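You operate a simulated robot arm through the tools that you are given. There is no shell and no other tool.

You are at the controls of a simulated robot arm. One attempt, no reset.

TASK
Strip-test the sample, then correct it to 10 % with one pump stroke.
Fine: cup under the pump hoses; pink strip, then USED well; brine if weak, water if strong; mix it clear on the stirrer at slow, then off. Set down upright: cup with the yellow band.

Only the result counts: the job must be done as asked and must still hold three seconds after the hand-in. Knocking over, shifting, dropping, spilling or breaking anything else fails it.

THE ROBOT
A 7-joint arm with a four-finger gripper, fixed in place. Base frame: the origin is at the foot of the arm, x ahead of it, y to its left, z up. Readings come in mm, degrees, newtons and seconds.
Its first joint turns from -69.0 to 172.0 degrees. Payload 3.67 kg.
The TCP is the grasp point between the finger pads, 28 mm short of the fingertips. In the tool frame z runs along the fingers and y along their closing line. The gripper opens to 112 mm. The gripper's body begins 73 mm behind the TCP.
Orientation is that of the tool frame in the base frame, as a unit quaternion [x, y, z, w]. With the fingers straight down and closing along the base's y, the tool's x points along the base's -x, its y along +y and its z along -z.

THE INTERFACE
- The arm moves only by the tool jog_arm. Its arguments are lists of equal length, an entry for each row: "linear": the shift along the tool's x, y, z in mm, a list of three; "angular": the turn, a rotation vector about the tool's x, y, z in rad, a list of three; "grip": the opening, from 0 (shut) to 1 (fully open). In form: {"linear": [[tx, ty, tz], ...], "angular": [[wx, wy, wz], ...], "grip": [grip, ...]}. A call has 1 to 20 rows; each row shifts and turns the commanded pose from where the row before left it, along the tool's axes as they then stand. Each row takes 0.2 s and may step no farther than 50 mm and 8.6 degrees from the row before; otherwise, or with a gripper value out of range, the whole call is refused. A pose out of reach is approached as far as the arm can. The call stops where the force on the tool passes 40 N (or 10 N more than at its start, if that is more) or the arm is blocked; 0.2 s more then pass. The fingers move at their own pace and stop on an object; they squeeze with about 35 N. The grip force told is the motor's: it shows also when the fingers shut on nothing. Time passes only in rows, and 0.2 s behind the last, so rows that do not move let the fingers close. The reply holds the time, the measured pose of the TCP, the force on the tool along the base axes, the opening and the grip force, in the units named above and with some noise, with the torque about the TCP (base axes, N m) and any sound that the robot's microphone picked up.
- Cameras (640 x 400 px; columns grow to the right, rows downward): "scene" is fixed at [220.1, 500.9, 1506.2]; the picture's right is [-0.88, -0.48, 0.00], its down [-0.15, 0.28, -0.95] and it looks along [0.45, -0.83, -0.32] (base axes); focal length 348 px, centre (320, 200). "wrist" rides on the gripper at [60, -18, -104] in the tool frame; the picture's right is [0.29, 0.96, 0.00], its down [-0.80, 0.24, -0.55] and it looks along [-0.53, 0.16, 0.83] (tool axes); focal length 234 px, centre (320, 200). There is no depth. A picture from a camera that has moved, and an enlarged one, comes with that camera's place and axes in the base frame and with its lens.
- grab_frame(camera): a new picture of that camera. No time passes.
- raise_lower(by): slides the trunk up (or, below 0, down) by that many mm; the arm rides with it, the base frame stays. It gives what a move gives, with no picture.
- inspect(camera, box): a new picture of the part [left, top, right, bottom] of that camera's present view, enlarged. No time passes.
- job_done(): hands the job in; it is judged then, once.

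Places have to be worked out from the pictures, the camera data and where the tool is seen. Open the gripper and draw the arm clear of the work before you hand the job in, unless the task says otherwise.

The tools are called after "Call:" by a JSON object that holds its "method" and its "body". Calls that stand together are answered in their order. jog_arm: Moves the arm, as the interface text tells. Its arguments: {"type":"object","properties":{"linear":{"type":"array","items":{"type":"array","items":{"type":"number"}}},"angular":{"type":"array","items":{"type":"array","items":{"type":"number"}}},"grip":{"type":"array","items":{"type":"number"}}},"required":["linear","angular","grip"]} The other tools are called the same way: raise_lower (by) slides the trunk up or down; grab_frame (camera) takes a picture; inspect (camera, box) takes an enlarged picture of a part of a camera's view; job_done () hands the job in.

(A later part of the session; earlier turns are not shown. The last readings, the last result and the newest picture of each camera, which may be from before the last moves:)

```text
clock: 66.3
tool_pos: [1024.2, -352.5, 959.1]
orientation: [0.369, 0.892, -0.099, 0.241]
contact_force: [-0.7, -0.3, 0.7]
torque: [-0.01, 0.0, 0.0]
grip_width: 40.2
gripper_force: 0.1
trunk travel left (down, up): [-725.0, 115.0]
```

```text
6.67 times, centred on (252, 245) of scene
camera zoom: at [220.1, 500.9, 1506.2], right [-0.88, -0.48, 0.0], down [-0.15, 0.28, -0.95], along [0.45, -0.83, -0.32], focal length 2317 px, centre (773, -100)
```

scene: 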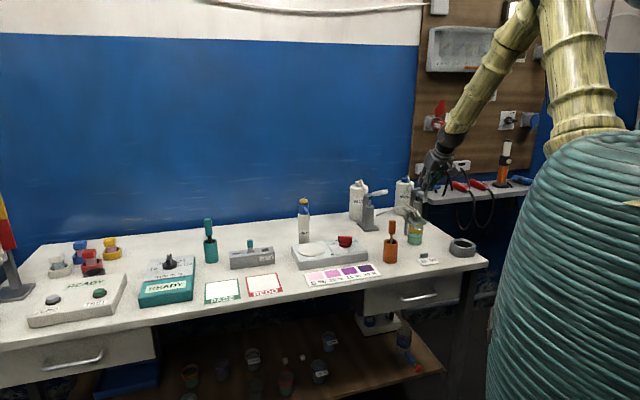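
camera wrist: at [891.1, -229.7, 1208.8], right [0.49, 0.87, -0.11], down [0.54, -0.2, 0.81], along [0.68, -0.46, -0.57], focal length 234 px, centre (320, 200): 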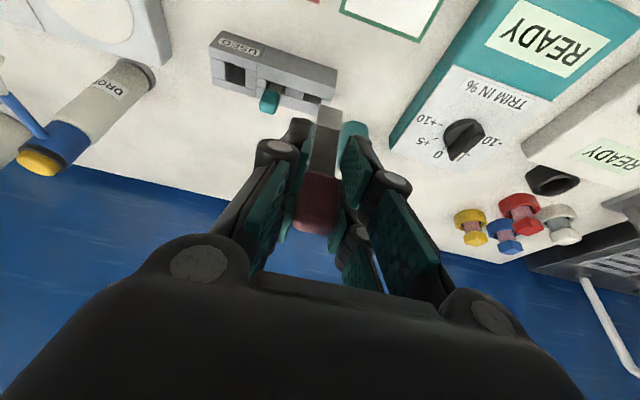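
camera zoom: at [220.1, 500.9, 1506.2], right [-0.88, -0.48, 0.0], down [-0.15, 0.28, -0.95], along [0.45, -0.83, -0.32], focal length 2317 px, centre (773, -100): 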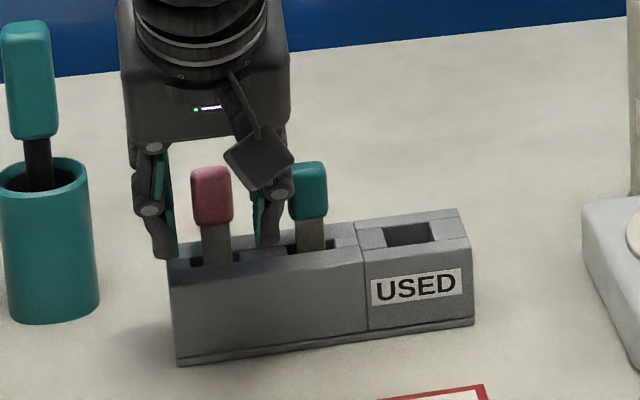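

The strip stands in its well leaning back about 6°, with the handle centre at tool coordinates of about (-7, 0, 22). I'll shift so the handle sits about 17 mm ahead of the TCP, near the fingertips, and close on it.

Call:
{"method": "jog_arm", "body": {"linear": [[-7, 0, 5], [0, 0, 0], [0, 0, 0], [0, 0, 0], [0, 0, 0], [0, 0, 0]], "angular": [[0, 0, 0], [0, 0, 0], [0, 0, 0], [0, 0, 0], [0, 0, 0], [0, 0, 0]], "grip": [0.36, 0.36, 0.25, 0.1, 0.1, 0.1]}}

Call:
{"method": "inspect", "body": {"camera": "wrist", "box": [200, 40, 440, 240]}}

Call:
{"method": "inspect", "body": {"camera": "scene", "box": [220, 215, 284, 275]}}

```text
clock: 67.7
tool_pos: [1030.1, -358.9, 958.7]
orientation: [0.37, 0.892, -0.099, 0.24]
contact_force: [-1.1, 1.3, 1.3]
torque: [0.06, -0.01, -0.02]
grip_width: 20.9
gripper_force: 35.3
trunk travel left (down, up): [-725.0, 115.0]
```

```text
2.00 times, centred on (320, 140) of wrist
camera zoom: at [943.3, -298.0, 1017.8], right [0.5, 0.85, -0.14], down [0.46, -0.12, 0.88], along [0.73, -0.51, -0.46], focal length 468 px, centre (320, 320)
```

zoom: 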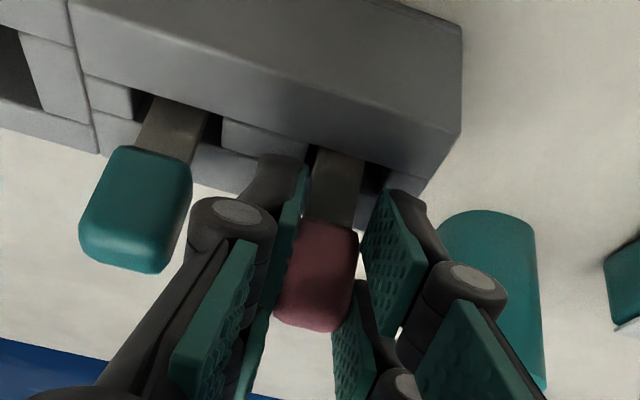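

```text
6.67 times, centred on (252, 245) of scene
camera zoom: at [220.1, 500.9, 1506.2], right [-0.88, -0.48, 0.0], down [-0.15, 0.28, -0.95], along [0.45, -0.83, -0.32], focal length 2317 px, centre (773, -100)
```

zoom: 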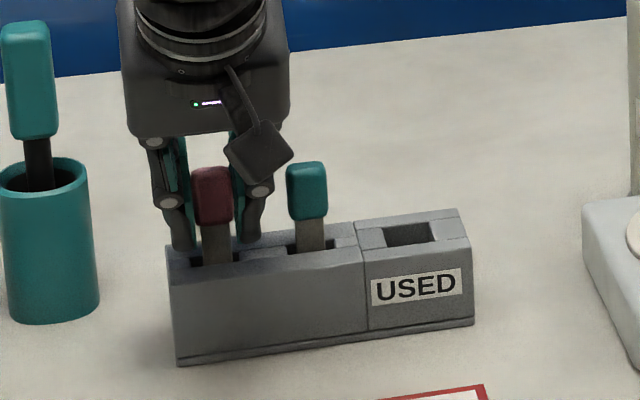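

Gripped at 20.9 mm. I'll lift straight up 120 mm and check the strip's pose in the hand.

Call:
{"method": "jog_arm", "body": {"linear": [[-10, 0, -17.3], [-10, 0, -17.3], [-10, 0, -17.3], [-10, 0, -17.3], [-10, 0, -17.3], [-10, 0, -17.3], [0, 0, 0], [0, 0, 0]], "angular": [[0, 0, 0], [0, 0, 0], [0, 0, 0], [0, 0, 0], [0, 0, 0], [0, 0, 0], [0, 0, 0], [0, 0, 0]], "grip": [0.1, 0.1, 0.1, 0.1, 0.1, 0.1, 0.1, 0.1]}}

Call:
{"method": "inspect", "body": {"camera": "wrist", "box": [200, 20, 440, 220]}}

Call:
{"method": "inspect", "body": {"camera": "scene", "box": [225, 185, 275, 235]}}

```text
clock: 69.5
tool_pos: [1028.4, -360.0, 1078.4]
orientation: [0.369, 0.893, -0.099, 0.239]
contact_force: [-0.5, 0.0, -0.2]
torque: [-0.03, -0.02, 0.01]
grip_width: 20.8
gripper_force: 34.7
trunk travel left (down, up): [-725.0, 115.0]
```

```text
2.00 times, centred on (320, 120) of wrist
camera zoom: at [942.3, -298.4, 1138.3], right [0.5, 0.85, -0.14], down [0.46, -0.12, 0.88], along [0.73, -0.51, -0.46], focal length 468 px, centre (320, 360)
```

zoom: 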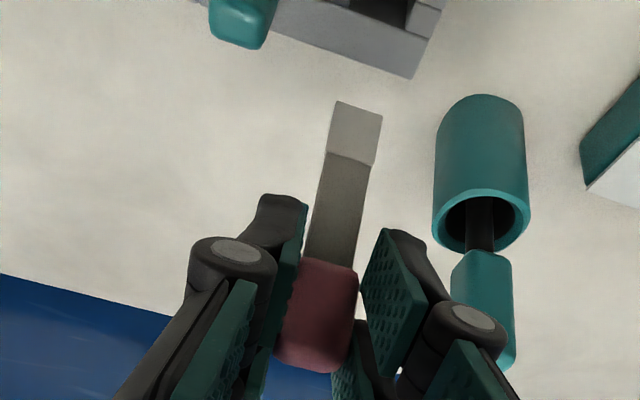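

```text
8.00 times, centred on (250, 210) of scene
camera zoom: at [220.1, 500.9, 1506.2], right [-0.88, -0.48, 0.0], down [-0.15, 0.28, -0.95], along [0.45, -0.83, -0.32], focal length 2781 px, centre (880, 120)
```

zoom: 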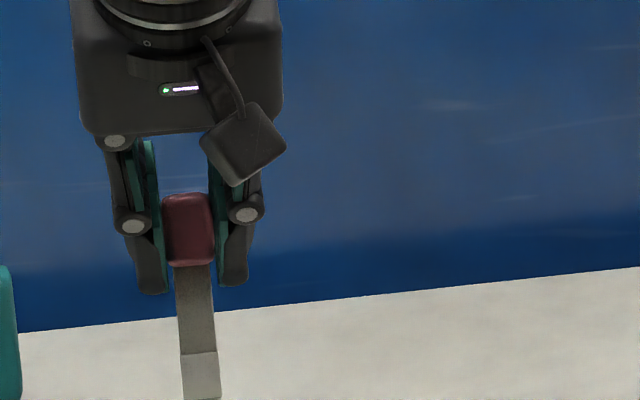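

Checking both cameras, the fingertips reach about 25 mm toward the tool's +x side, which is what limited the dip depth. I need the handle much nearer the finger's lower corner, so I'll put the strip back and re-grip higher. I'll set the tilt so the strip is vertical and stage above the well.

Call:
{"method": "jog_arm", "body": {"linear": [[0, 0, 0], [13.2, 0.8, 18.4], [13.2, 0.8, 18.4], [13.2, 0.8, 18.4], [0, 0, 0], [0, 0, 0]], "angular": [[0, -0.068, 0], [0, 0, 0], [0, 0, 0], [0, 0, 0], [0, 0, 0], [0, 0, 0]], "grip": [0.1, 0.1, 0.1, 0.1, 0.1, 0.1]}}

Call:
{"method": "inspect", "body": {"camera": "wrist", "box": [200, 0, 440, 200]}}

Call:
{"method": "inspect", "body": {"camera": "scene", "box": [220, 205, 284, 275]}}

```text
clock: 70.9
tool_pos: [1032.0, -357.9, 1009.7]
orientation: [0.366, 0.884, -0.111, 0.269]
contact_force: [0.7, 0.0, 0.6]
torque: [0.0, -0.02, 0.01]
grip_width: 21.0
gripper_force: 34.6
trunk travel left (down, up): [-725.0, 115.0]
```

```text
2.00 times, centred on (320, 100) of wrist
camera zoom: at [941.7, -294.0, 1062.5], right [0.51, 0.85, -0.16], down [0.42, -0.08, 0.9], along [0.75, -0.53, -0.39], focal length 468 px, centre (320, 400)
```

zoom: 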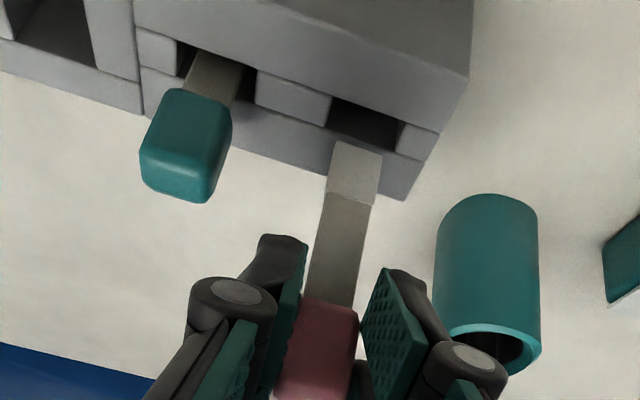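

```text
5.71 times, centred on (252, 240) of scene
camera zoom: at [220.1, 500.9, 1506.2], right [-0.88, -0.48, 0.0], down [-0.15, 0.28, -0.95], along [0.45, -0.83, -0.32], focal length 1986 px, centre (709, -29)
```

zoom: 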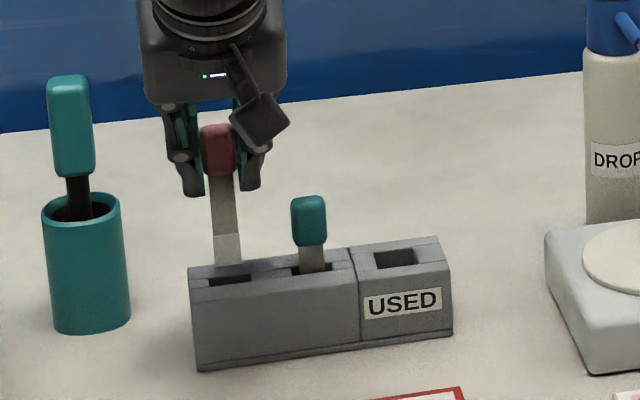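

The tip is about 10–14 mm above the well and aligned in both views. I'll lower it in by 54 mm.

Call:
{"method": "jog_arm", "body": {"linear": [[6.26, 0.1, 8.8], [6.26, 0.1, 8.8], [6.26, 0.1, 8.8], [6.26, 0.1, 8.8], [6.26, 0.1, 8.8], [0, 0, 0], [0, 0, 0]], "angular": [[0, 0, 0], [0, 0, 0], [0, 0, 0], [0, 0, 0], [0, 0, 0], [0, 0, 0], [0, 0, 0]], "grip": [0.1, 0.1, 0.1, 0.1, 0.1, 0.1, 0.1]}}

Call:
{"method": "inspect", "body": {"camera": "scene", "box": [220, 205, 284, 275]}}

Call:
{"method": "inspect", "body": {"camera": "wrist", "box": [200, 0, 440, 200]}}

```text
clock: 72.5
tool_pos: [1030.4, -355.0, 958.1]
orientation: [0.366, 0.883, -0.111, 0.27]
contact_force: [1.2, 0.4, 8.9]
torque: [-0.09, -0.11, 0.01]
grip_width: 21.0
gripper_force: 34.9
trunk travel left (down, up): [-725.0, 115.0]
```

```text
5.71 times, centred on (252, 240) of scene
camera zoom: at [220.1, 500.9, 1506.2], right [-0.88, -0.48, 0.0], down [-0.15, 0.28, -0.95], along [0.45, -0.83, -0.32], focal length 1986 px, centre (709, -29)
```

zoom: 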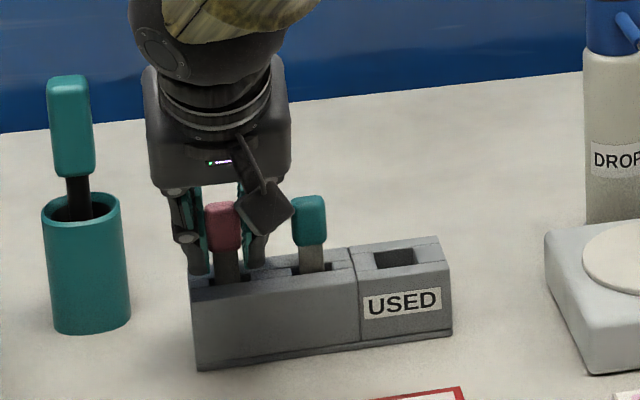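

```text
2.00 times, centred on (320, 100) of wrist
camera zoom: at [940.1, -290.8, 1009.8], right [0.51, 0.85, -0.16], down [0.42, -0.08, 0.91], along [0.75, -0.53, -0.39], focal length 468 px, centre (320, 400)
```

zoom: 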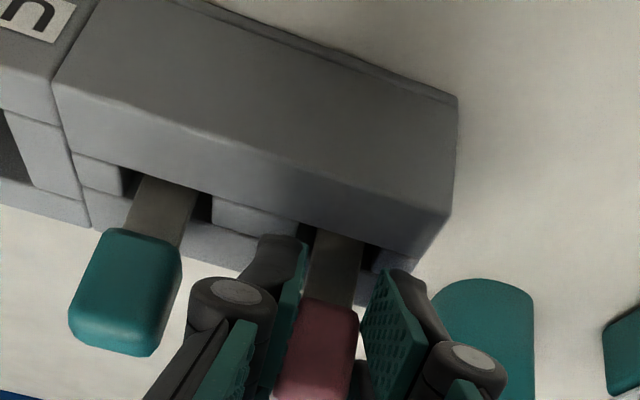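

It's resting lightly on the well floor (8.9 N) with the rack unmoved. I'll release, then shift the tool so the handle lies near the fingers' lower corner.

Call:
{"method": "jog_arm", "body": {"linear": [[0, 0, 0], [0, 0, 0], [0, 0, 0], [-7.3, 0, -5.1], [-7.4, 0, -5.2], [0, 0, 0], [0, 0, 0]], "angular": [[0, 0, 0], [0, 0, 0], [0, 0, 0], [0, 0, 0], [0, 0, 0], [0, 0, 0], [0, 0, 0]], "grip": [0.36, 0.36, 0.36, 0.36, 0.36, 0.36, 0.36]}}

Call:
{"method": "inspect", "body": {"camera": "scene", "box": [220, 205, 284, 275]}}

Call:
{"method": "inspect", "body": {"camera": "wrist", "box": [200, 20, 440, 220]}}

```text
clock: 74.1
tool_pos: [1034.0, -360.4, 972.3]
orientation: [0.366, 0.884, -0.111, 0.269]
contact_force: [-0.5, -0.3, -0.1]
torque: [0.04, 0.01, -0.01]
grip_width: 40.6
gripper_force: 0.0
trunk travel left (down, up): [-725.0, 115.0]
```

```text
5.71 times, centred on (252, 240) of scene
camera zoom: at [220.1, 500.9, 1506.2], right [-0.88, -0.48, 0.0], down [-0.15, 0.28, -0.95], along [0.45, -0.83, -0.32], focal length 1986 px, centre (709, -29)
```

zoom: 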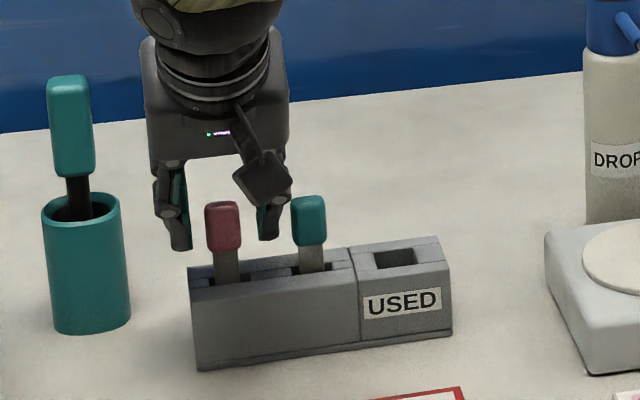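

```text
2.00 times, centred on (320, 120) of wrist
camera zoom: at [944.5, -296.0, 1025.0], right [0.51, 0.85, -0.16], down [0.42, -0.08, 0.9], along [0.75, -0.53, -0.39], focal length 468 px, centre (320, 360)
```

zoom: 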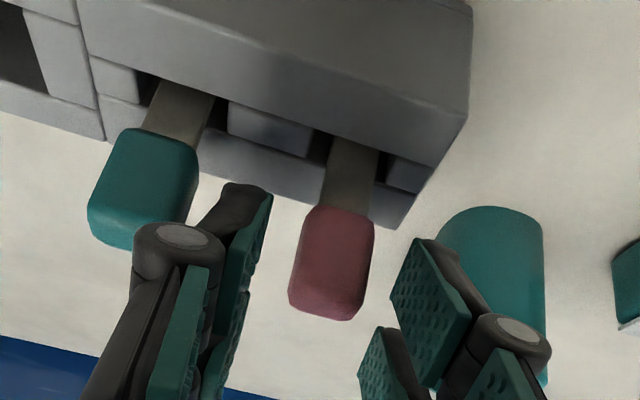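

The handle bottom now lines up with the fingertips' lower corners. I'll raise the tool another 8 mm along the strip so the handle protrudes a bit, then close.

Call:
{"method": "jog_arm", "body": {"linear": [[-4.5, 0, -6.6], [0, 0, 0], [0, 0, 0], [0, 0, 0], [0, 0, 0], [0, 0, 0]], "angular": [[0, 0, 0], [0, 0, 0], [0, 0, 0], [0, 0, 0], [0, 0, 0], [0, 0, 0]], "grip": [0.36, 0.36, 0.25, 0.1, 0.1, 0.1]}}

Call:
{"method": "inspect", "body": {"camera": "scene", "box": [220, 205, 284, 275]}}

Call:
{"method": "inspect", "body": {"camera": "wrist", "box": [200, 20, 440, 220]}}

```text
clock: 75.5
tool_pos: [1035.8, -358.3, 980.4]
orientation: [0.367, 0.883, -0.112, 0.269]
contact_force: [0.2, -0.9, 0.2]
torque: [0.0, 0.01, -0.03]
grip_width: 20.6
gripper_force: 35.1
trunk travel left (down, up): [-725.0, 115.0]
```

```text
5.71 times, centred on (252, 240) of scene
camera zoom: at [220.1, 500.9, 1506.2], right [-0.88, -0.48, 0.0], down [-0.15, 0.28, -0.95], along [0.45, -0.83, -0.32], focal length 1986 px, centre (709, -29)
```

zoom: 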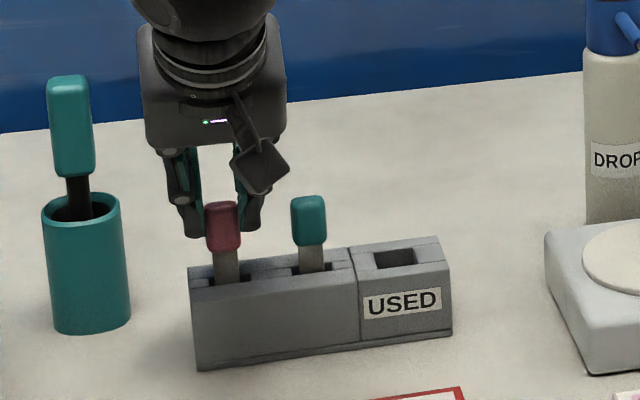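

```text
2.00 times, centred on (320, 120) of wrist
camera zoom: at [945.1, -295.0, 1033.0], right [0.51, 0.85, -0.16], down [0.42, -0.08, 0.9], along [0.75, -0.53, -0.39], focal length 468 px, centre (320, 360)
```

zoom: 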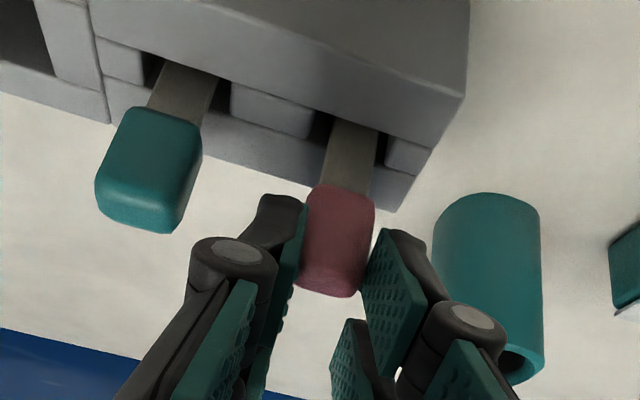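

Now the handle protrudes about 10 mm below the fingertips with a firm 35 N grip. I'll lift straight up and check.

Call:
{"method": "jog_arm", "body": {"linear": [[-11.1, 0, -16.6], [-11.1, 0, -16.6], [-11.1, 0, -16.6], [-11.1, 0, -16.6], [-11.1, 0, -16.6], [-11.1, 0, -16.6], [0, 0, 0], [0, 0, 0]], "angular": [[0, 0, 0], [0, 0, 0], [0, 0, 0], [0, 0, 0], [0, 0, 0], [0, 0, 0], [0, 0, 0], [0, 0, 0]], "grip": [0.1, 0.1, 0.1, 0.1, 0.1, 0.1, 0.1, 0.1]}}

Call:
{"method": "inspect", "body": {"camera": "wrist", "box": [200, 0, 440, 200]}}

Call:
{"method": "inspect", "body": {"camera": "scene", "box": [215, 175, 275, 235]}}

```text
clock: 77.3
tool_pos: [1034.9, -358.2, 1102.2]
orientation: [0.366, 0.884, -0.112, 0.27]
contact_force: [-0.2, 0.2, -0.6]
torque: [-0.03, -0.01, -0.02]
grip_width: 20.5
gripper_force: 34.5
trunk travel left (down, up): [-725.0, 115.0]
```

```text
2.00 times, centred on (320, 100) of wrist
camera zoom: at [945.0, -295.2, 1154.0], right [0.51, 0.85, -0.16], down [0.42, -0.08, 0.9], along [0.75, -0.53, -0.39], focal length 468 px, centre (320, 400)
```

zoom: 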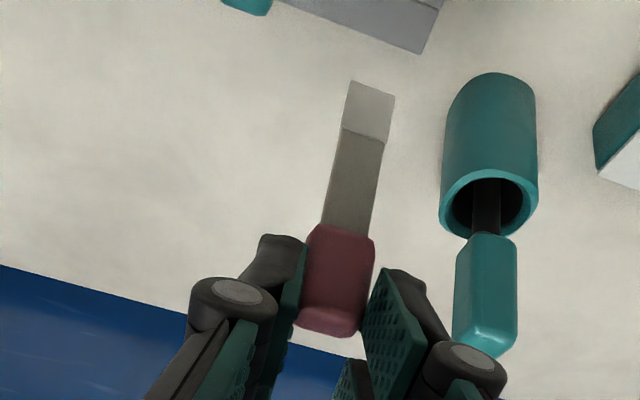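

```text
6.67 times, centred on (245, 205) of scene
camera zoom: at [220.1, 500.9, 1506.2], right [-0.88, -0.48, 0.0], down [-0.15, 0.28, -0.95], along [0.45, -0.83, -0.32], focal length 2317 px, centre (820, 167)
```

zoom: 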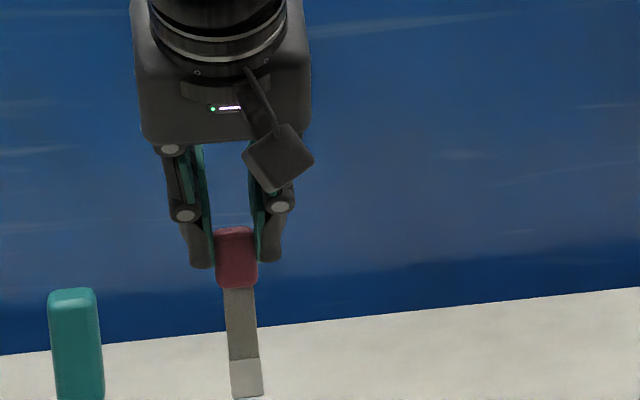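

The strip is now held with the tip about 116 mm from the TCP, so there's plenty of dipping depth. I'll traverse back along -e at n≈940, passing well behind the orange spatula, toward the cup.

Call:
{"method": "jog_arm", "body": {"linear": [[15.9, 0, -16.7], [15.9, 0, -16.7], [0, -43, 0], [0, -43, 0], [0, -43, 0], [0, -43, 0], [0, -43, 0], [0, -43, 0], [0, -43, 0], [0, -43, 0], [0, -43, 0], [0, -43, 0], [0, -43, 0], [0, -43, 0], [0, -43, 0], [0, -43, 0], [0, -43, 0], [0, 0, 0], [0, 0, 0]], "angular": [[0, 0, 0], [0, 0, 0], [0, 0, 0], [0, 0, 0], [0, 0, 0], [0, 0, 0], [0, 0, 0], [0, 0, 0], [0, 0, 0], [0, 0, 0], [0, 0, 0], [0, 0, 0], [0, 0, 0], [0, 0, 0], [0, 0, 0], [0, 0, 0], [0, 0, 0], [0, 0, 0], [0, 0, 0]], "grip": [0.1, 0.1, 0.1, 0.1, 0.1, 0.1, 0.1, 0.1, 0.1, 0.1, 0.1, 0.1, 0.1, 0.1, 0.1, 0.1, 0.1, 0.1, 0.1]}}

Call:
{"method": "grab_frame", "body": {"camera": "wrist"}}

Call:
{"method": "grab_frame", "body": {"camera": "scene"}}

```text
clock: 81.3
tool_pos: [544.5, -781.4, 1112.6]
orientation: [0.366, 0.884, -0.112, 0.269]
contact_force: [0.3, -0.1, 0.5]
torque: [0.0, -0.01, -0.02]
grip_width: 20.8
gripper_force: 35.1
trunk travel left (down, up): [-725.0, 115.0]
```

```text
taken
camera wrist: at [455.5, -717.7, 1164.7], right [0.51, 0.85, -0.16], down [0.42, -0.08, 0.91], along [0.75, -0.53, -0.39], focal length 234 px, centre (320, 200)
```

wrist: 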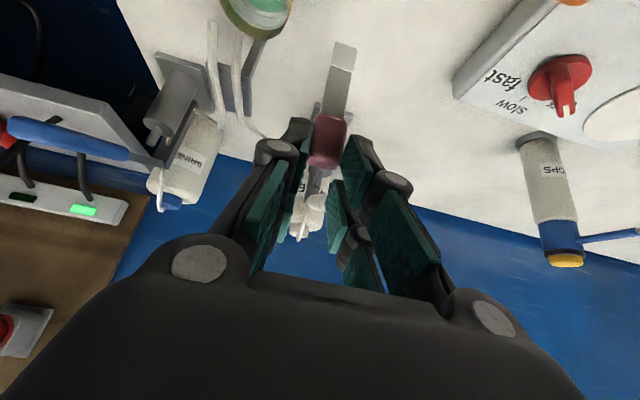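

```text
taken
```

scene: 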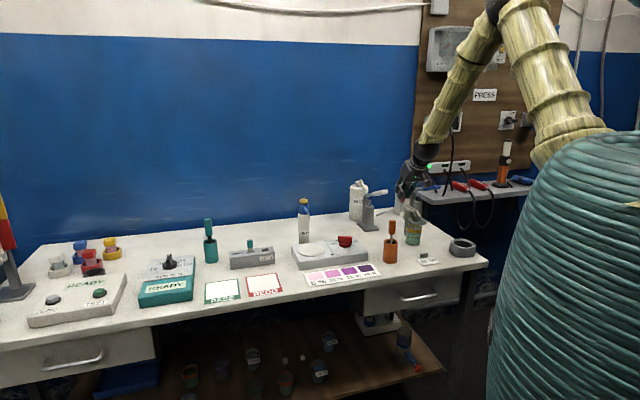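

The pose matches the command (n=938, e=-167.5). I'll back off to n≈895, shift to the cup's e≈-251.5 and tilt to 53° so the strip leans about 12°.

Call:
{"method": "jog_arm", "body": {"linear": [[17.5, -42, -11.7], [17.5, -42, -11.7], [0, 0, 0], [0, 0, 0], [0, 0, 0], [0, 0, 0], [0, 0, 0]], "angular": [[0, 0, 0], [0, 0, 0], [0, -0.1117, 0], [0, -0.1117, 0], [0, -0.1117, 0], [0, 0, 0], [0, 0, 0]], "grip": [0.1, 0.1, 0.1, 0.1, 0.1, 0.1, 0.1]}}

Call:
{"method": "inspect", "body": {"camera": "wrist", "box": [216, 0, 440, 200]}}

Call:
{"method": "inspect", "body": {"camera": "scene", "box": [390, 180, 460, 250]}}

```text
clock: 82.9
tool_pos: [456.0, -813.6, 1110.0]
orientation: [0.342, 0.826, -0.171, 0.414]
contact_force: [-0.4, 0.4, 0.1]
torque: [0.02, -0.01, -0.03]
grip_width: 20.5
gripper_force: 35.3
trunk travel left (down, up): [-725.0, 115.0]
```

```text
2.00 times, centred on (328, 100) of wrist
camera zoom: at [359.2, -741.5, 1124.3], right [0.56, 0.8, -0.23], down [0.19, 0.14, 0.97], along [0.81, -0.58, -0.07], focal length 468 px, centre (304, 400)
```

zoom: 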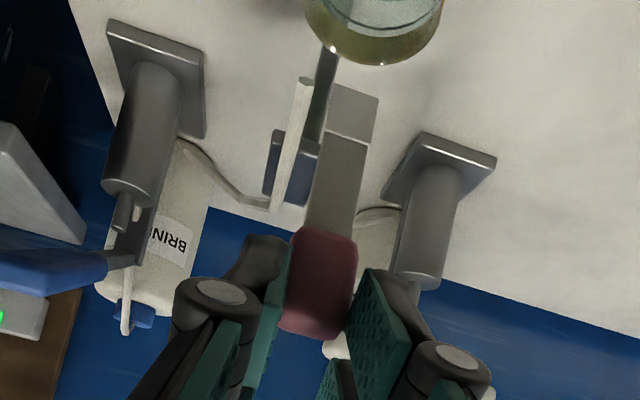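

```text
5.71 times, centred on (425, 215) of scene
camera zoom: at [220.1, 500.9, 1506.2], right [-0.88, -0.48, 0.0], down [-0.15, 0.28, -0.95], along [0.45, -0.83, -0.32], focal length 1986 px, centre (-280, 114)
```

zoom: 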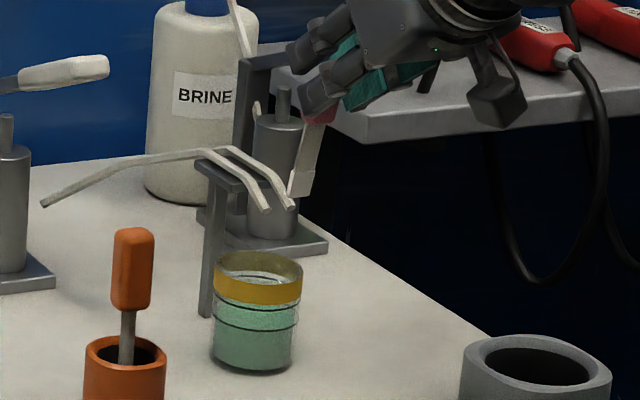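

The pose is n=898, e=-253 at 53° tilt, with the tip at about n=934, z=1001. I'll lower until the tip is just above the front inside of the rim and check.

Call:
{"method": "jog_arm", "body": {"linear": [[11.7, 0.3, 15.1], [11.7, 0.3, 15.1], [11.7, 0.3, 15.1], [0, 0, 0], [0, 0, 0]], "angular": [[0, 0, 0], [0, 0, 0], [0, 0, 0], [0, 0, 0], [0, 0, 0]], "grip": [0.1, 0.1, 0.1, 0.1, 0.1]}}

Call:
{"method": "inspect", "body": {"camera": "wrist", "box": [216, 0, 440, 200]}}

Call:
{"method": "inspect", "body": {"camera": "scene", "box": [390, 180, 460, 250]}}

```text
clock: 84.1
tool_pos: [468.1, -822.3, 1054.3]
orientation: [0.343, 0.826, -0.172, 0.413]
contact_force: [0.4, -1.1, -0.6]
torque: [-0.05, 0.04, 0.01]
grip_width: 20.6
gripper_force: 35.0
trunk travel left (down, up): [-725.0, 115.0]
```

```text
2.00 times, centred on (328, 100) of wrist
camera zoom: at [370.3, -750.8, 1068.0], right [0.56, 0.8, -0.23], down [0.2, 0.14, 0.97], along [0.81, -0.58, -0.08], focal length 468 px, centre (304, 400)
```

zoom: 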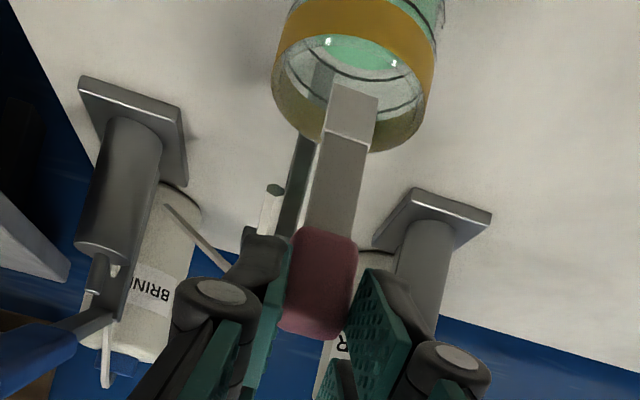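

```text
5.71 times, centred on (425, 215) of scene
camera zoom: at [220.1, 500.9, 1506.2], right [-0.88, -0.48, 0.0], down [-0.15, 0.28, -0.95], along [0.45, -0.83, -0.32], focal length 1986 px, centre (-280, 114)
```

zoom: 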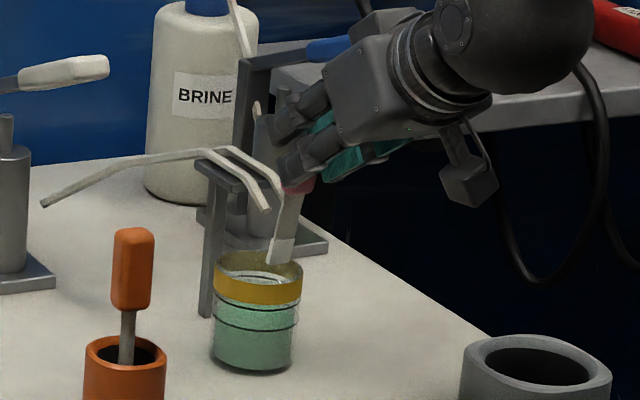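

The tip is just above the rim. I'll take a finer look at the rim and tip to verify the clearance from the front wall.

Call:
{"method": "inspect", "body": {"camera": "wrist", "box": [296, 0, 396, 90]}}

Call:
{"method": "inspect", "body": {"camera": "scene", "box": [405, 200, 440, 250]}}

```text
4.44 times, centred on (346, 45) of wrist
camera zoom: at [370.3, -750.8, 1068.0], right [0.56, 0.8, -0.23], down [0.2, 0.14, 0.97], along [0.81, -0.58, -0.08], focal length 1041 px, centre (204, 889)
```

zoom: 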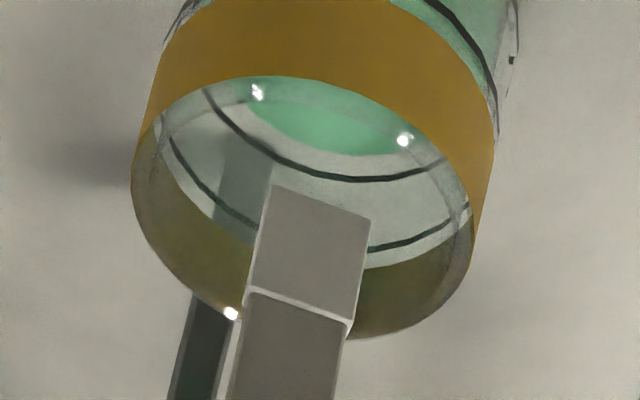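

```text
8.00 times, centred on (422, 225) of scene
camera zoom: at [220.1, 500.9, 1506.2], right [-0.88, -0.48, 0.0], down [-0.15, 0.28, -0.95], along [0.45, -0.83, -0.32], focal length 2781 px, centre (-500, 0)
```

zoom: 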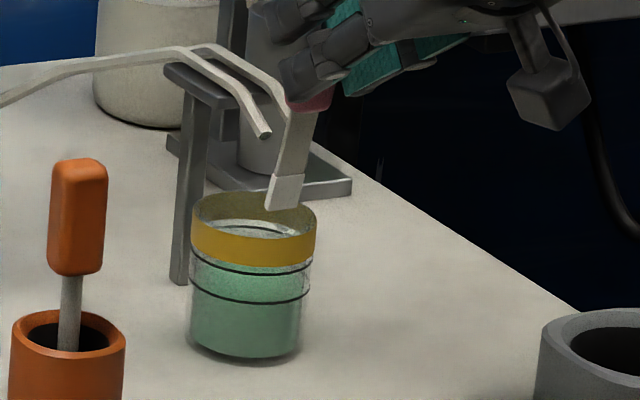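

The refined cup axis is n≈971, e≈-251.6, and the tip at n≈948 is inside the rim but near the front wall. I'll shift back about 5 mm while lowering, then go to a tip height of about 878 and hold.

Call:
{"method": "jog_arm", "body": {"linear": [[14.5, 0, 14], [14.5, 0, 14], [8.6, 0, 10.4], [8.6, 0, 10.4], [0, 0, 0], [0, 0, 0], [0, 0, 0], [0, 0, 0]], "angular": [[0, 0, 0], [0, 0, 0], [0, 0, 0], [0, 0, 0], [0, 0, 0], [0, 0, 0], [0, 0, 0], [0, 0, 0]], "grip": [0.1, 0.1, 0.1, 0.1, 0.1, 0.1, 0.1, 0.1]}}

Call:
{"method": "inspect", "body": {"camera": "wrist", "box": [256, 0, 416, 130]}}

Call:
{"method": "inspect", "body": {"camera": "scene", "box": [400, 195, 450, 250]}}

```text
clock: 85.9
tool_pos: [475.4, -830.6, 987.5]
orientation: [0.343, 0.826, -0.172, 0.413]
contact_force: [-0.1, 0.6, 0.6]
torque: [-0.02, 0.01, -0.02]
grip_width: 20.5
gripper_force: 35.2
trunk travel left (down, up): [-725.0, 115.0]
```

```text
3.08 times, centred on (336, 65) of wrist
camera zoom: at [378.2, -758.9, 1003.2], right [0.56, 0.8, -0.23], down [0.19, 0.14, 0.97], along [0.81, -0.58, -0.08], focal length 720 px, centre (271, 615)
```

zoom: 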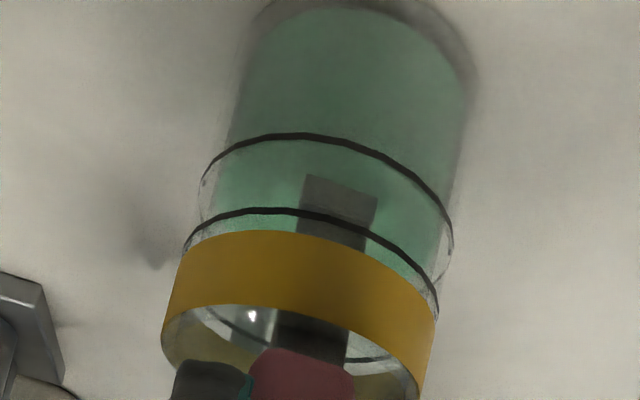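

```text
7.27 times, centred on (425, 222) of scene
camera zoom: at [220.1, 500.9, 1506.2], right [-0.88, -0.48, 0.0], down [-0.15, 0.28, -0.95], along [0.45, -0.83, -0.32], focal length 2528 px, centre (-444, 36)
```

zoom: 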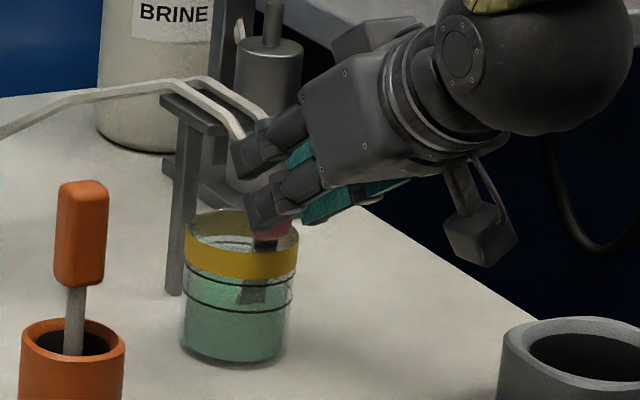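

Now the strip clearly enters the liquid (surface at z≈894.5) and the tip is about 17 mm under. I'll go 4 mm deeper so the whole pad is wetted and hold about 2 s.

Call:
{"method": "jog_arm", "body": {"linear": [[2.0, 0, 4.0], [0, 0, 0], [0, 0, 0], [0, 0, 0], [0, 0, 0], [0, 0, 0], [0, 0, 0], [0, 0, 0], [0, 0, 0], [0, 0, 0], [0, 0, 0]], "angular": [[0, 0, 0], [0, 0, 0], [0, 0, 0], [0, 0, 0], [0, 0, 0], [0, 0, 0], [0, 0, 0], [0, 0, 0], [0, 0, 0], [0, 0, 0], [0, 0, 0]], "grip": [0.1, 0.1, 0.1, 0.1, 0.1, 0.1, 0.1, 0.1, 0.1, 0.1, 0.1]}}

Call:
{"method": "inspect", "body": {"camera": "wrist", "box": [256, 0, 416, 130]}}

Call:
{"method": "inspect", "body": {"camera": "scene", "box": [400, 195, 450, 250]}}

```text
clock: 88.3
tool_pos: [476.0, -830.8, 987.5]
orientation: [0.342, 0.826, -0.172, 0.413]
contact_force: [0.7, -0.9, 20.6]
torque: [-0.55, -0.57, -0.04]
grip_width: 20.7
gripper_force: 35.2
trunk travel left (down, up): [-725.0, 115.0]
```

```text
3.08 times, centred on (336, 65) of wrist
camera zoom: at [378.9, -759.0, 1001.5], right [0.56, 0.8, -0.23], down [0.19, 0.15, 0.97], along [0.81, -0.58, -0.07], focal length 720 px, centre (271, 615)
```

zoom: 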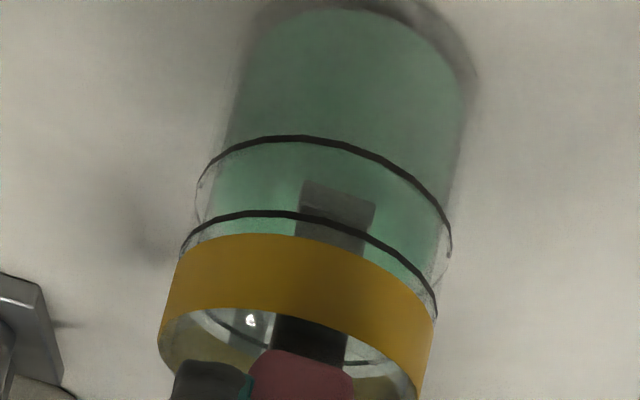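

```text
7.27 times, centred on (425, 222) of scene
camera zoom: at [220.1, 500.9, 1506.2], right [-0.88, -0.48, 0.0], down [-0.15, 0.28, -0.95], along [0.45, -0.83, -0.32], focal length 2528 px, centre (-444, 36)
```

zoom: 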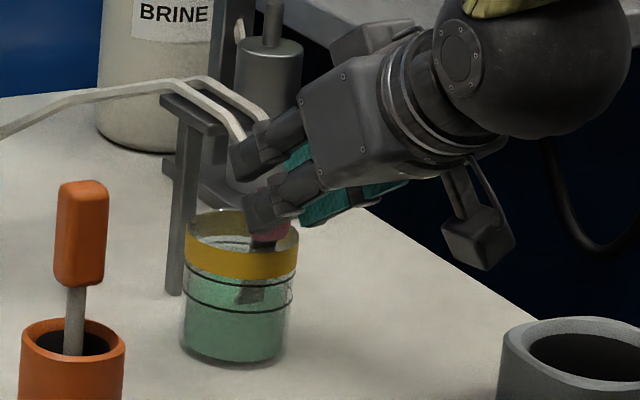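

The contact torque places the load exactly at the strip tip, so it is on the cup floor with the pad fully immersed for about 3 s. I'll withdraw along the strip axis and inspect the pad.

Call:
{"method": "jog_arm", "body": {"linear": [[-7.9, 0, -9.1], [-7.9, 0, -9.1], [-7.9, 0, -9.1], [-7.9, 0, -9.1], [-7.9, 0, -9.1], [-13.1, 0, -15.1], [-13.1, 0, -15.1], [0, 0, 0], [0, 0, 0]], "angular": [[0, 0, 0], [0, 0, 0], [0, 0, 0], [0, 0, 0], [0, 0, 0], [0, 0, 0], [0, 0, 0], [0, 0, 0], [0, 0, 0]], "grip": [0.1, 0.1, 0.1, 0.1, 0.1, 0.1, 0.1, 0.1, 0.1]}}

Call:
{"method": "inspect", "body": {"camera": "wrist", "box": [216, 0, 440, 200]}}

Call:
{"method": "inspect", "body": {"camera": "scene", "box": [390, 180, 460, 250]}}

```text
clock: 90.3
tool_pos: [463.8, -815.8, 1084.2]
orientation: [0.342, 0.827, -0.17, 0.413]
contact_force: [-0.8, 0.1, -0.3]
torque: [0.0, 0.05, 0.02]
grip_width: 20.7
gripper_force: 34.7
trunk travel left (down, up): [-725.0, 115.0]
```

```text
2.00 times, centred on (328, 100) of wrist
camera zoom: at [365.5, -745.0, 1098.1], right [0.56, 0.8, -0.23], down [0.19, 0.14, 0.97], along [0.81, -0.58, -0.07], focal length 468 px, centre (304, 400)
```

zoom: 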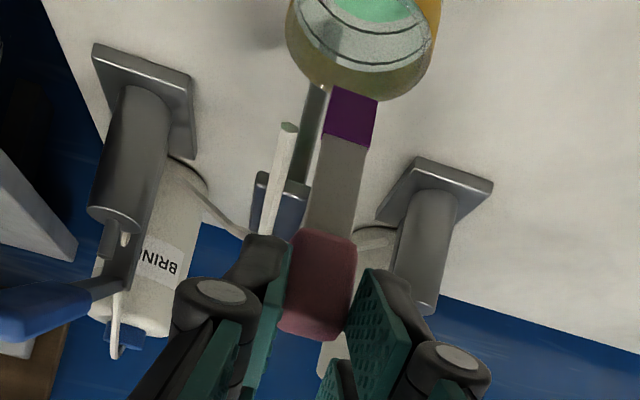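

```text
5.71 times, centred on (425, 215) of scene
camera zoom: at [220.1, 500.9, 1506.2], right [-0.88, -0.48, 0.0], down [-0.15, 0.28, -0.95], along [0.45, -0.83, -0.32], focal length 1986 px, centre (-280, 114)
```

zoom: 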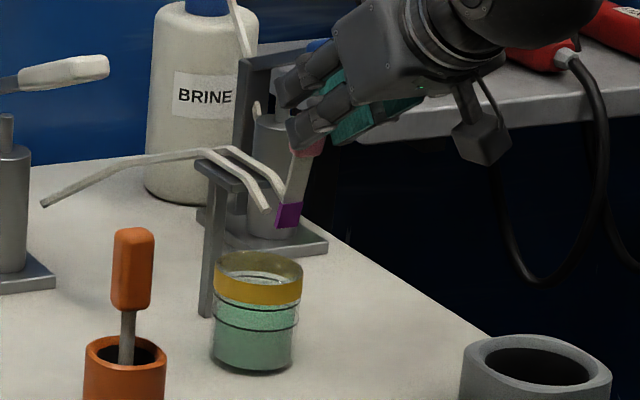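

The pad has turned purple. I'll zoom in and compare with the chart under the same camera.

Call:
{"method": "inspect", "body": {"camera": "scene", "box": [430, 200, 450, 225]}}

Call:
{"method": "inspect", "body": {"camera": "scene", "box": [300, 255, 390, 295]}}

```text
16.00 times, centred on (440, 212) of scene
camera zoom: at [220.1, 500.9, 1506.2], right [-0.88, -0.48, 0.0], down [-0.15, 0.28, -0.95], along [0.45, -0.83, -0.32], focal length 5562 px, centre (-1600, 0)
```

zoom: 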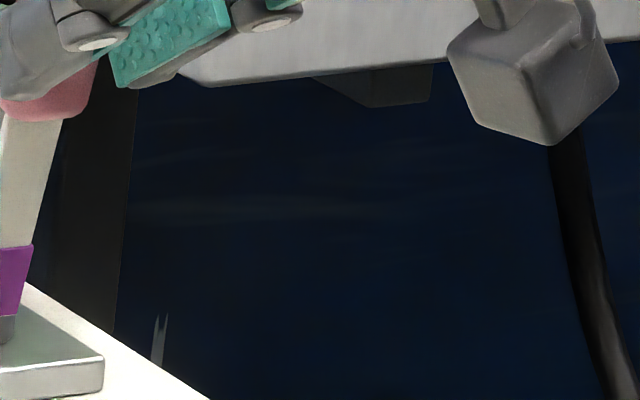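

```text
7.11 times, centred on (345, 275) of scene
camera zoom: at [220.1, 500.9, 1506.2], right [-0.88, -0.48, 0.0], down [-0.15, 0.28, -0.95], along [0.45, -0.83, -0.32], focal length 2472 px, centre (142, -333)
```

zoom: 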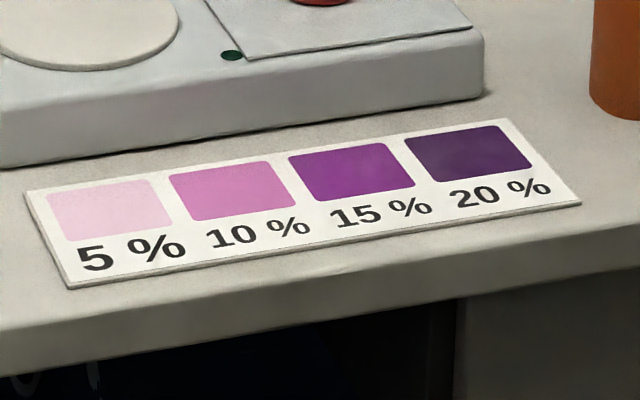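

The pad matches the 15 % swatch, so the sample is too strong and needs one stroke of WATER. First the strip goes in the USED well: I'll rotate the tool to 41° so the strip is vertical and traverse to e≈369.

Call:
{"method": "jog_arm", "body": {"linear": [[0, 0, 0], [0, 0, 0], [0, 41.2, 0], [0, 41.2, 0], [0, 41.2, 0], [0, 41.2, 0], [0, 41.2, 0], [0, 41.2, 0], [0, 41.2, 0], [0, 41.2, 0], [0, 41.2, 0], [0, 41.2, 0], [0, 41.2, 0], [0, 41.2, 0], [0, 41.2, 0], [0, 41.2, 0], [0, 41.2, 0], [0, 0, 0], [0, 0, 0]], "angular": [[0, 0.1065, 0], [0, 0.1065, 0], [0, 0, 0], [0, 0, 0], [0, 0, 0], [0, 0, 0], [0, 0, 0], [0, 0, 0], [0, 0, 0], [0, 0, 0], [0, 0, 0], [0, 0, 0], [0, 0, 0], [0, 0, 0], [0, 0, 0], [0, 0, 0], [0, 0, 0], [0, 0, 0], [0, 0, 0]], "grip": [0.1, 0.1, 0.1, 0.1, 0.1, 0.1, 0.1, 0.1, 0.1, 0.1, 0.1, 0.1, 0.1, 0.1, 0.1, 0.1, 0.1, 0.1, 0.1]}}

Call:
{"method": "grab_frame", "body": {"camera": "wrist"}}

Call:
{"method": "inspect", "body": {"camera": "scene", "box": [225, 180, 305, 270]}}

```text
clock: 94.3
tool_pos: [901.2, -377.5, 1083.9]
orientation: [0.358, 0.866, -0.134, 0.323]
contact_force: [-0.4, 0.6, -0.1]
torque: [0.0, 0.01, -0.02]
grip_width: 20.8
gripper_force: 35.3
trunk travel left (down, up): [-725.0, 115.0]
```

```text
taken
camera wrist: at [807.8, -310.1, 1122.4], right [0.52, 0.83, -0.19], down [0.34, 0.0, 0.94], along [0.78, -0.56, -0.28], focal length 234 px, centre (320, 200)
```

wrist: 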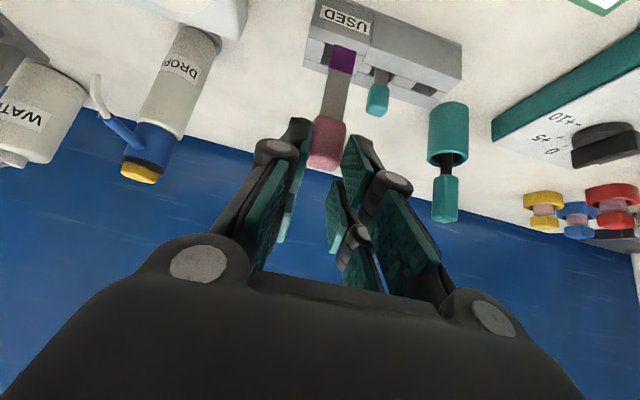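

```text
4.44 times, centred on (265, 225) of scene
camera zoom: at [220.1, 500.9, 1506.2], right [-0.88, -0.48, 0.0], down [-0.15, 0.28, -0.95], along [0.45, -0.83, -0.32], focal length 1545 px, centre (564, 89)
```

zoom: 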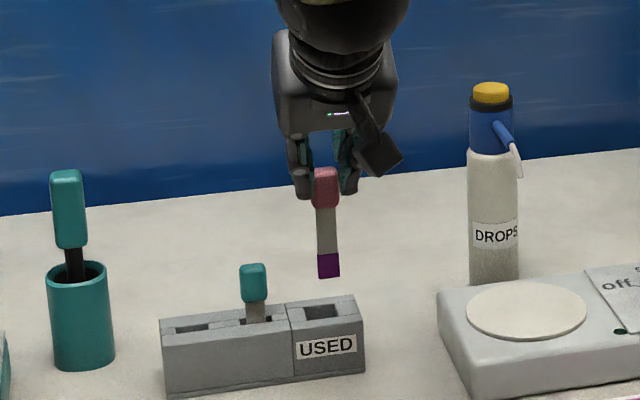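

The strip hangs vertical with a purple pad, and e=370 is on target. I'll move above the USED well with the tip about 12 mm over the rack and check.

Call:
{"method": "jog_arm", "body": {"linear": [[-9.5, -0.4, 39.4], [-9.5, -0.4, 39.4], [0, 0, 0], [0, 0, 0]], "angular": [[0, 0, 0], [0, 0, 0], [0, 0, 0], [0, 0, 0]], "grip": [0.1, 0.1, 0.1, 0.1]}}

Call:
{"method": "inspect", "body": {"camera": "wrist", "box": [220, 0, 440, 170]}}

Call:
{"method": "inspect", "body": {"camera": "scene", "box": [235, 205, 295, 270]}}

```text
clock: 95.3
tool_pos: [947.9, -427.2, 1036.9]
orientation: [0.359, 0.866, -0.134, 0.323]
contact_force: [0.0, -0.3, -0.7]
torque: [0.03, 0.02, 0.03]
grip_width: 20.9
gripper_force: 34.9
trunk travel left (down, up): [-725.0, 115.0]
```

```text
2.35 times, centred on (330, 85) of wrist
camera zoom: at [855.1, -360.0, 1074.9], right [0.52, 0.83, -0.19], down [0.34, 0.0, 0.94], along [0.78, -0.56, -0.28], focal length 551 px, centre (296, 471)
```

zoom: 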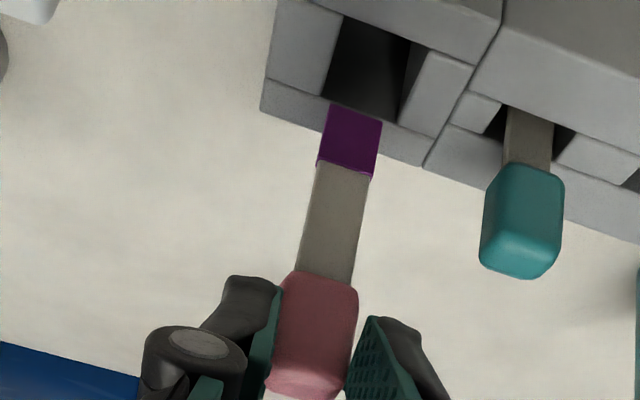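

```text
6.15 times, centred on (265, 238) of scene
camera zoom: at [220.1, 500.9, 1506.2], right [-0.88, -0.48, 0.0], down [-0.15, 0.28, -0.95], along [0.45, -0.83, -0.32], focal length 2139 px, centre (658, -31)
```

zoom: 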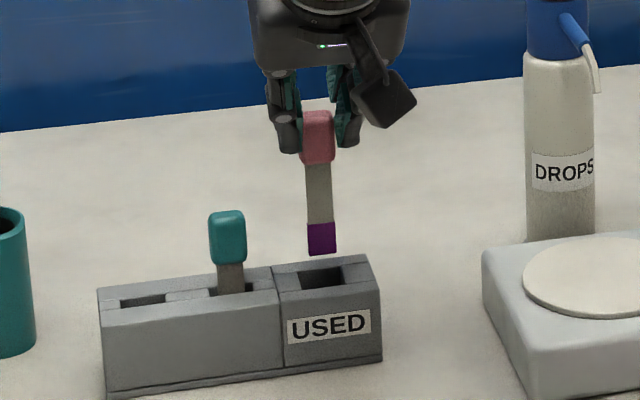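

The tip is at n≈987, e≈368, and the well centre at n≈983, e≈368. I'll lower 48 mm while correcting 3 mm in n.

Call:
{"method": "jog_arm", "body": {"linear": [[6.75, 0, 6.85], [6.75, 0, 6.85], [6.75, 0, 6.85], [6.75, 0, 6.85], [6.75, 0, 6.85], [0, 0, 0], [0, 0, 0]], "angular": [[0, 0, 0], [0, 0, 0], [0, 0, 0], [0, 0, 0], [0, 0, 0], [0, 0, 0], [0, 0, 0]], "grip": [0.1, 0.1, 0.1, 0.1, 0.1, 0.1, 0.1]}}

Call:
{"method": "inspect", "body": {"camera": "wrist", "box": [220, 0, 440, 170]}}

Call:
{"method": "inspect", "body": {"camera": "scene", "box": [235, 205, 295, 270]}}

```text
clock: 96.9
tool_pos: [944.4, -425.2, 987.6]
orientation: [0.359, 0.865, -0.134, 0.323]
contact_force: [-0.1, -0.5, 0.0]
torque: [0.01, -0.06, 0.01]
grip_width: 20.9
gripper_force: 35.2
trunk travel left (down, up): [-725.0, 115.0]
```

```text
2.35 times, centred on (330, 85) of wrist
camera zoom: at [851.0, -357.4, 1027.0], right [0.52, 0.83, -0.19], down [0.34, 0.0, 0.94], along [0.78, -0.56, -0.28], focal length 551 px, centre (296, 471)
```

zoom: 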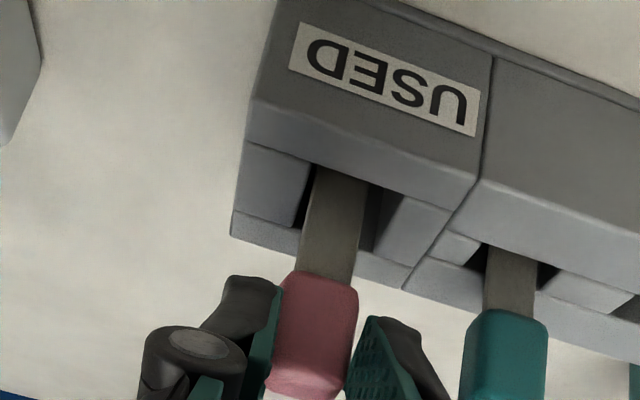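

```text
6.15 times, centred on (265, 238) of scene
camera zoom: at [220.1, 500.9, 1506.2], right [-0.88, -0.48, 0.0], down [-0.15, 0.28, -0.95], along [0.45, -0.83, -0.32], focal length 2139 px, centre (658, -31)
```

zoom: 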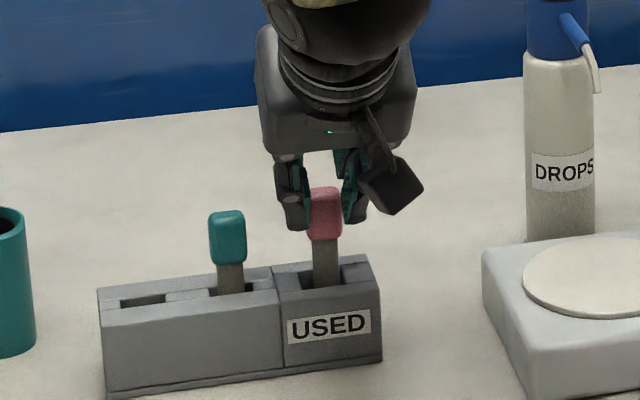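

It's inserted without contact and about 6–8 mm above the floor. I'll lower 6 mm more, open, then rise straight up.

Call:
{"method": "jog_arm", "body": {"linear": [[3.9, 0, 4.5], [0, 0, 0], [0, 0, 0], [0, 0, 0], [0, 0, 0], [-13.1, 0, -15.1], [-13.1, 0, -15.1], [-13.1, 0, -15.1], [-13.1, 0, -15.1], [0, 0, 0]], "angular": [[0, 0, 0], [0, 0, 0], [0, 0, 0], [0, 0, 0], [0, 0, 0], [0, 0, 0], [0, 0, 0], [0, 0, 0], [0, 0, 0], [0, 0, 0]], "grip": [0.1, 0.1, 0.34, 0.34, 0.34, 0.34, 0.34, 0.34, 0.34, 0.34]}}

Call:
{"method": "inspect", "body": {"camera": "scene", "box": [235, 205, 295, 270]}}

Call:
{"method": "grab_frame", "body": {"camera": "wrist"}}

```text
clock: 99.1
tool_pos: [944.1, -425.0, 1061.8]
orientation: [0.358, 0.866, -0.134, 0.323]
contact_force: [0.6, -0.2, -0.1]
torque: [0.01, 0.0, 0.0]
grip_width: 38.0
gripper_force: 0.0
trunk travel left (down, up): [-725.0, 115.0]
```

```text
6.15 times, centred on (265, 238) of scene
camera zoom: at [220.1, 500.9, 1506.2], right [-0.88, -0.48, 0.0], down [-0.15, 0.28, -0.95], along [0.45, -0.83, -0.32], focal length 2139 px, centre (658, -31)
```

zoom: 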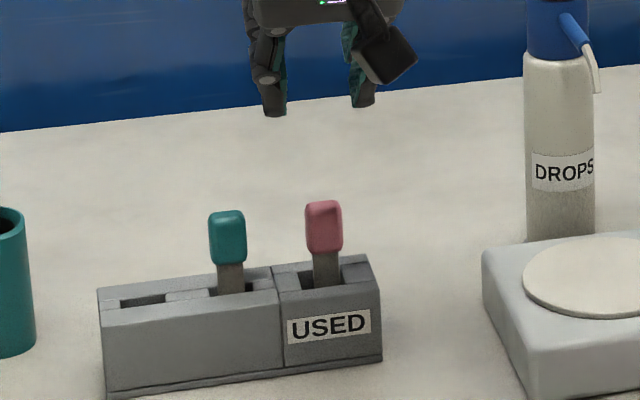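

```text
taken
camera wrist: at [851.0, -356.5, 1101.5], right [0.52, 0.83, -0.19], down [0.34, 0.0, 0.94], along [0.78, -0.56, -0.28], focal length 234 px, centre (320, 200)
```

wrist: 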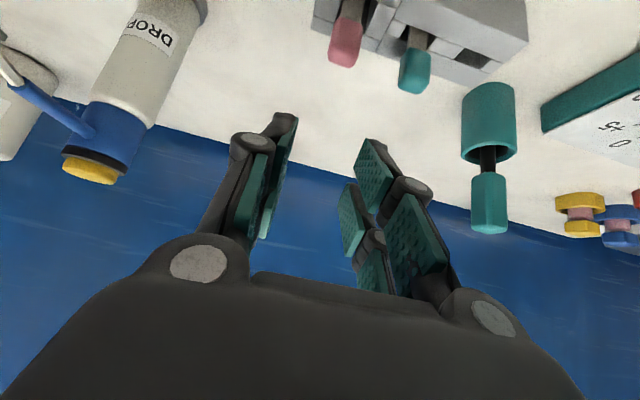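

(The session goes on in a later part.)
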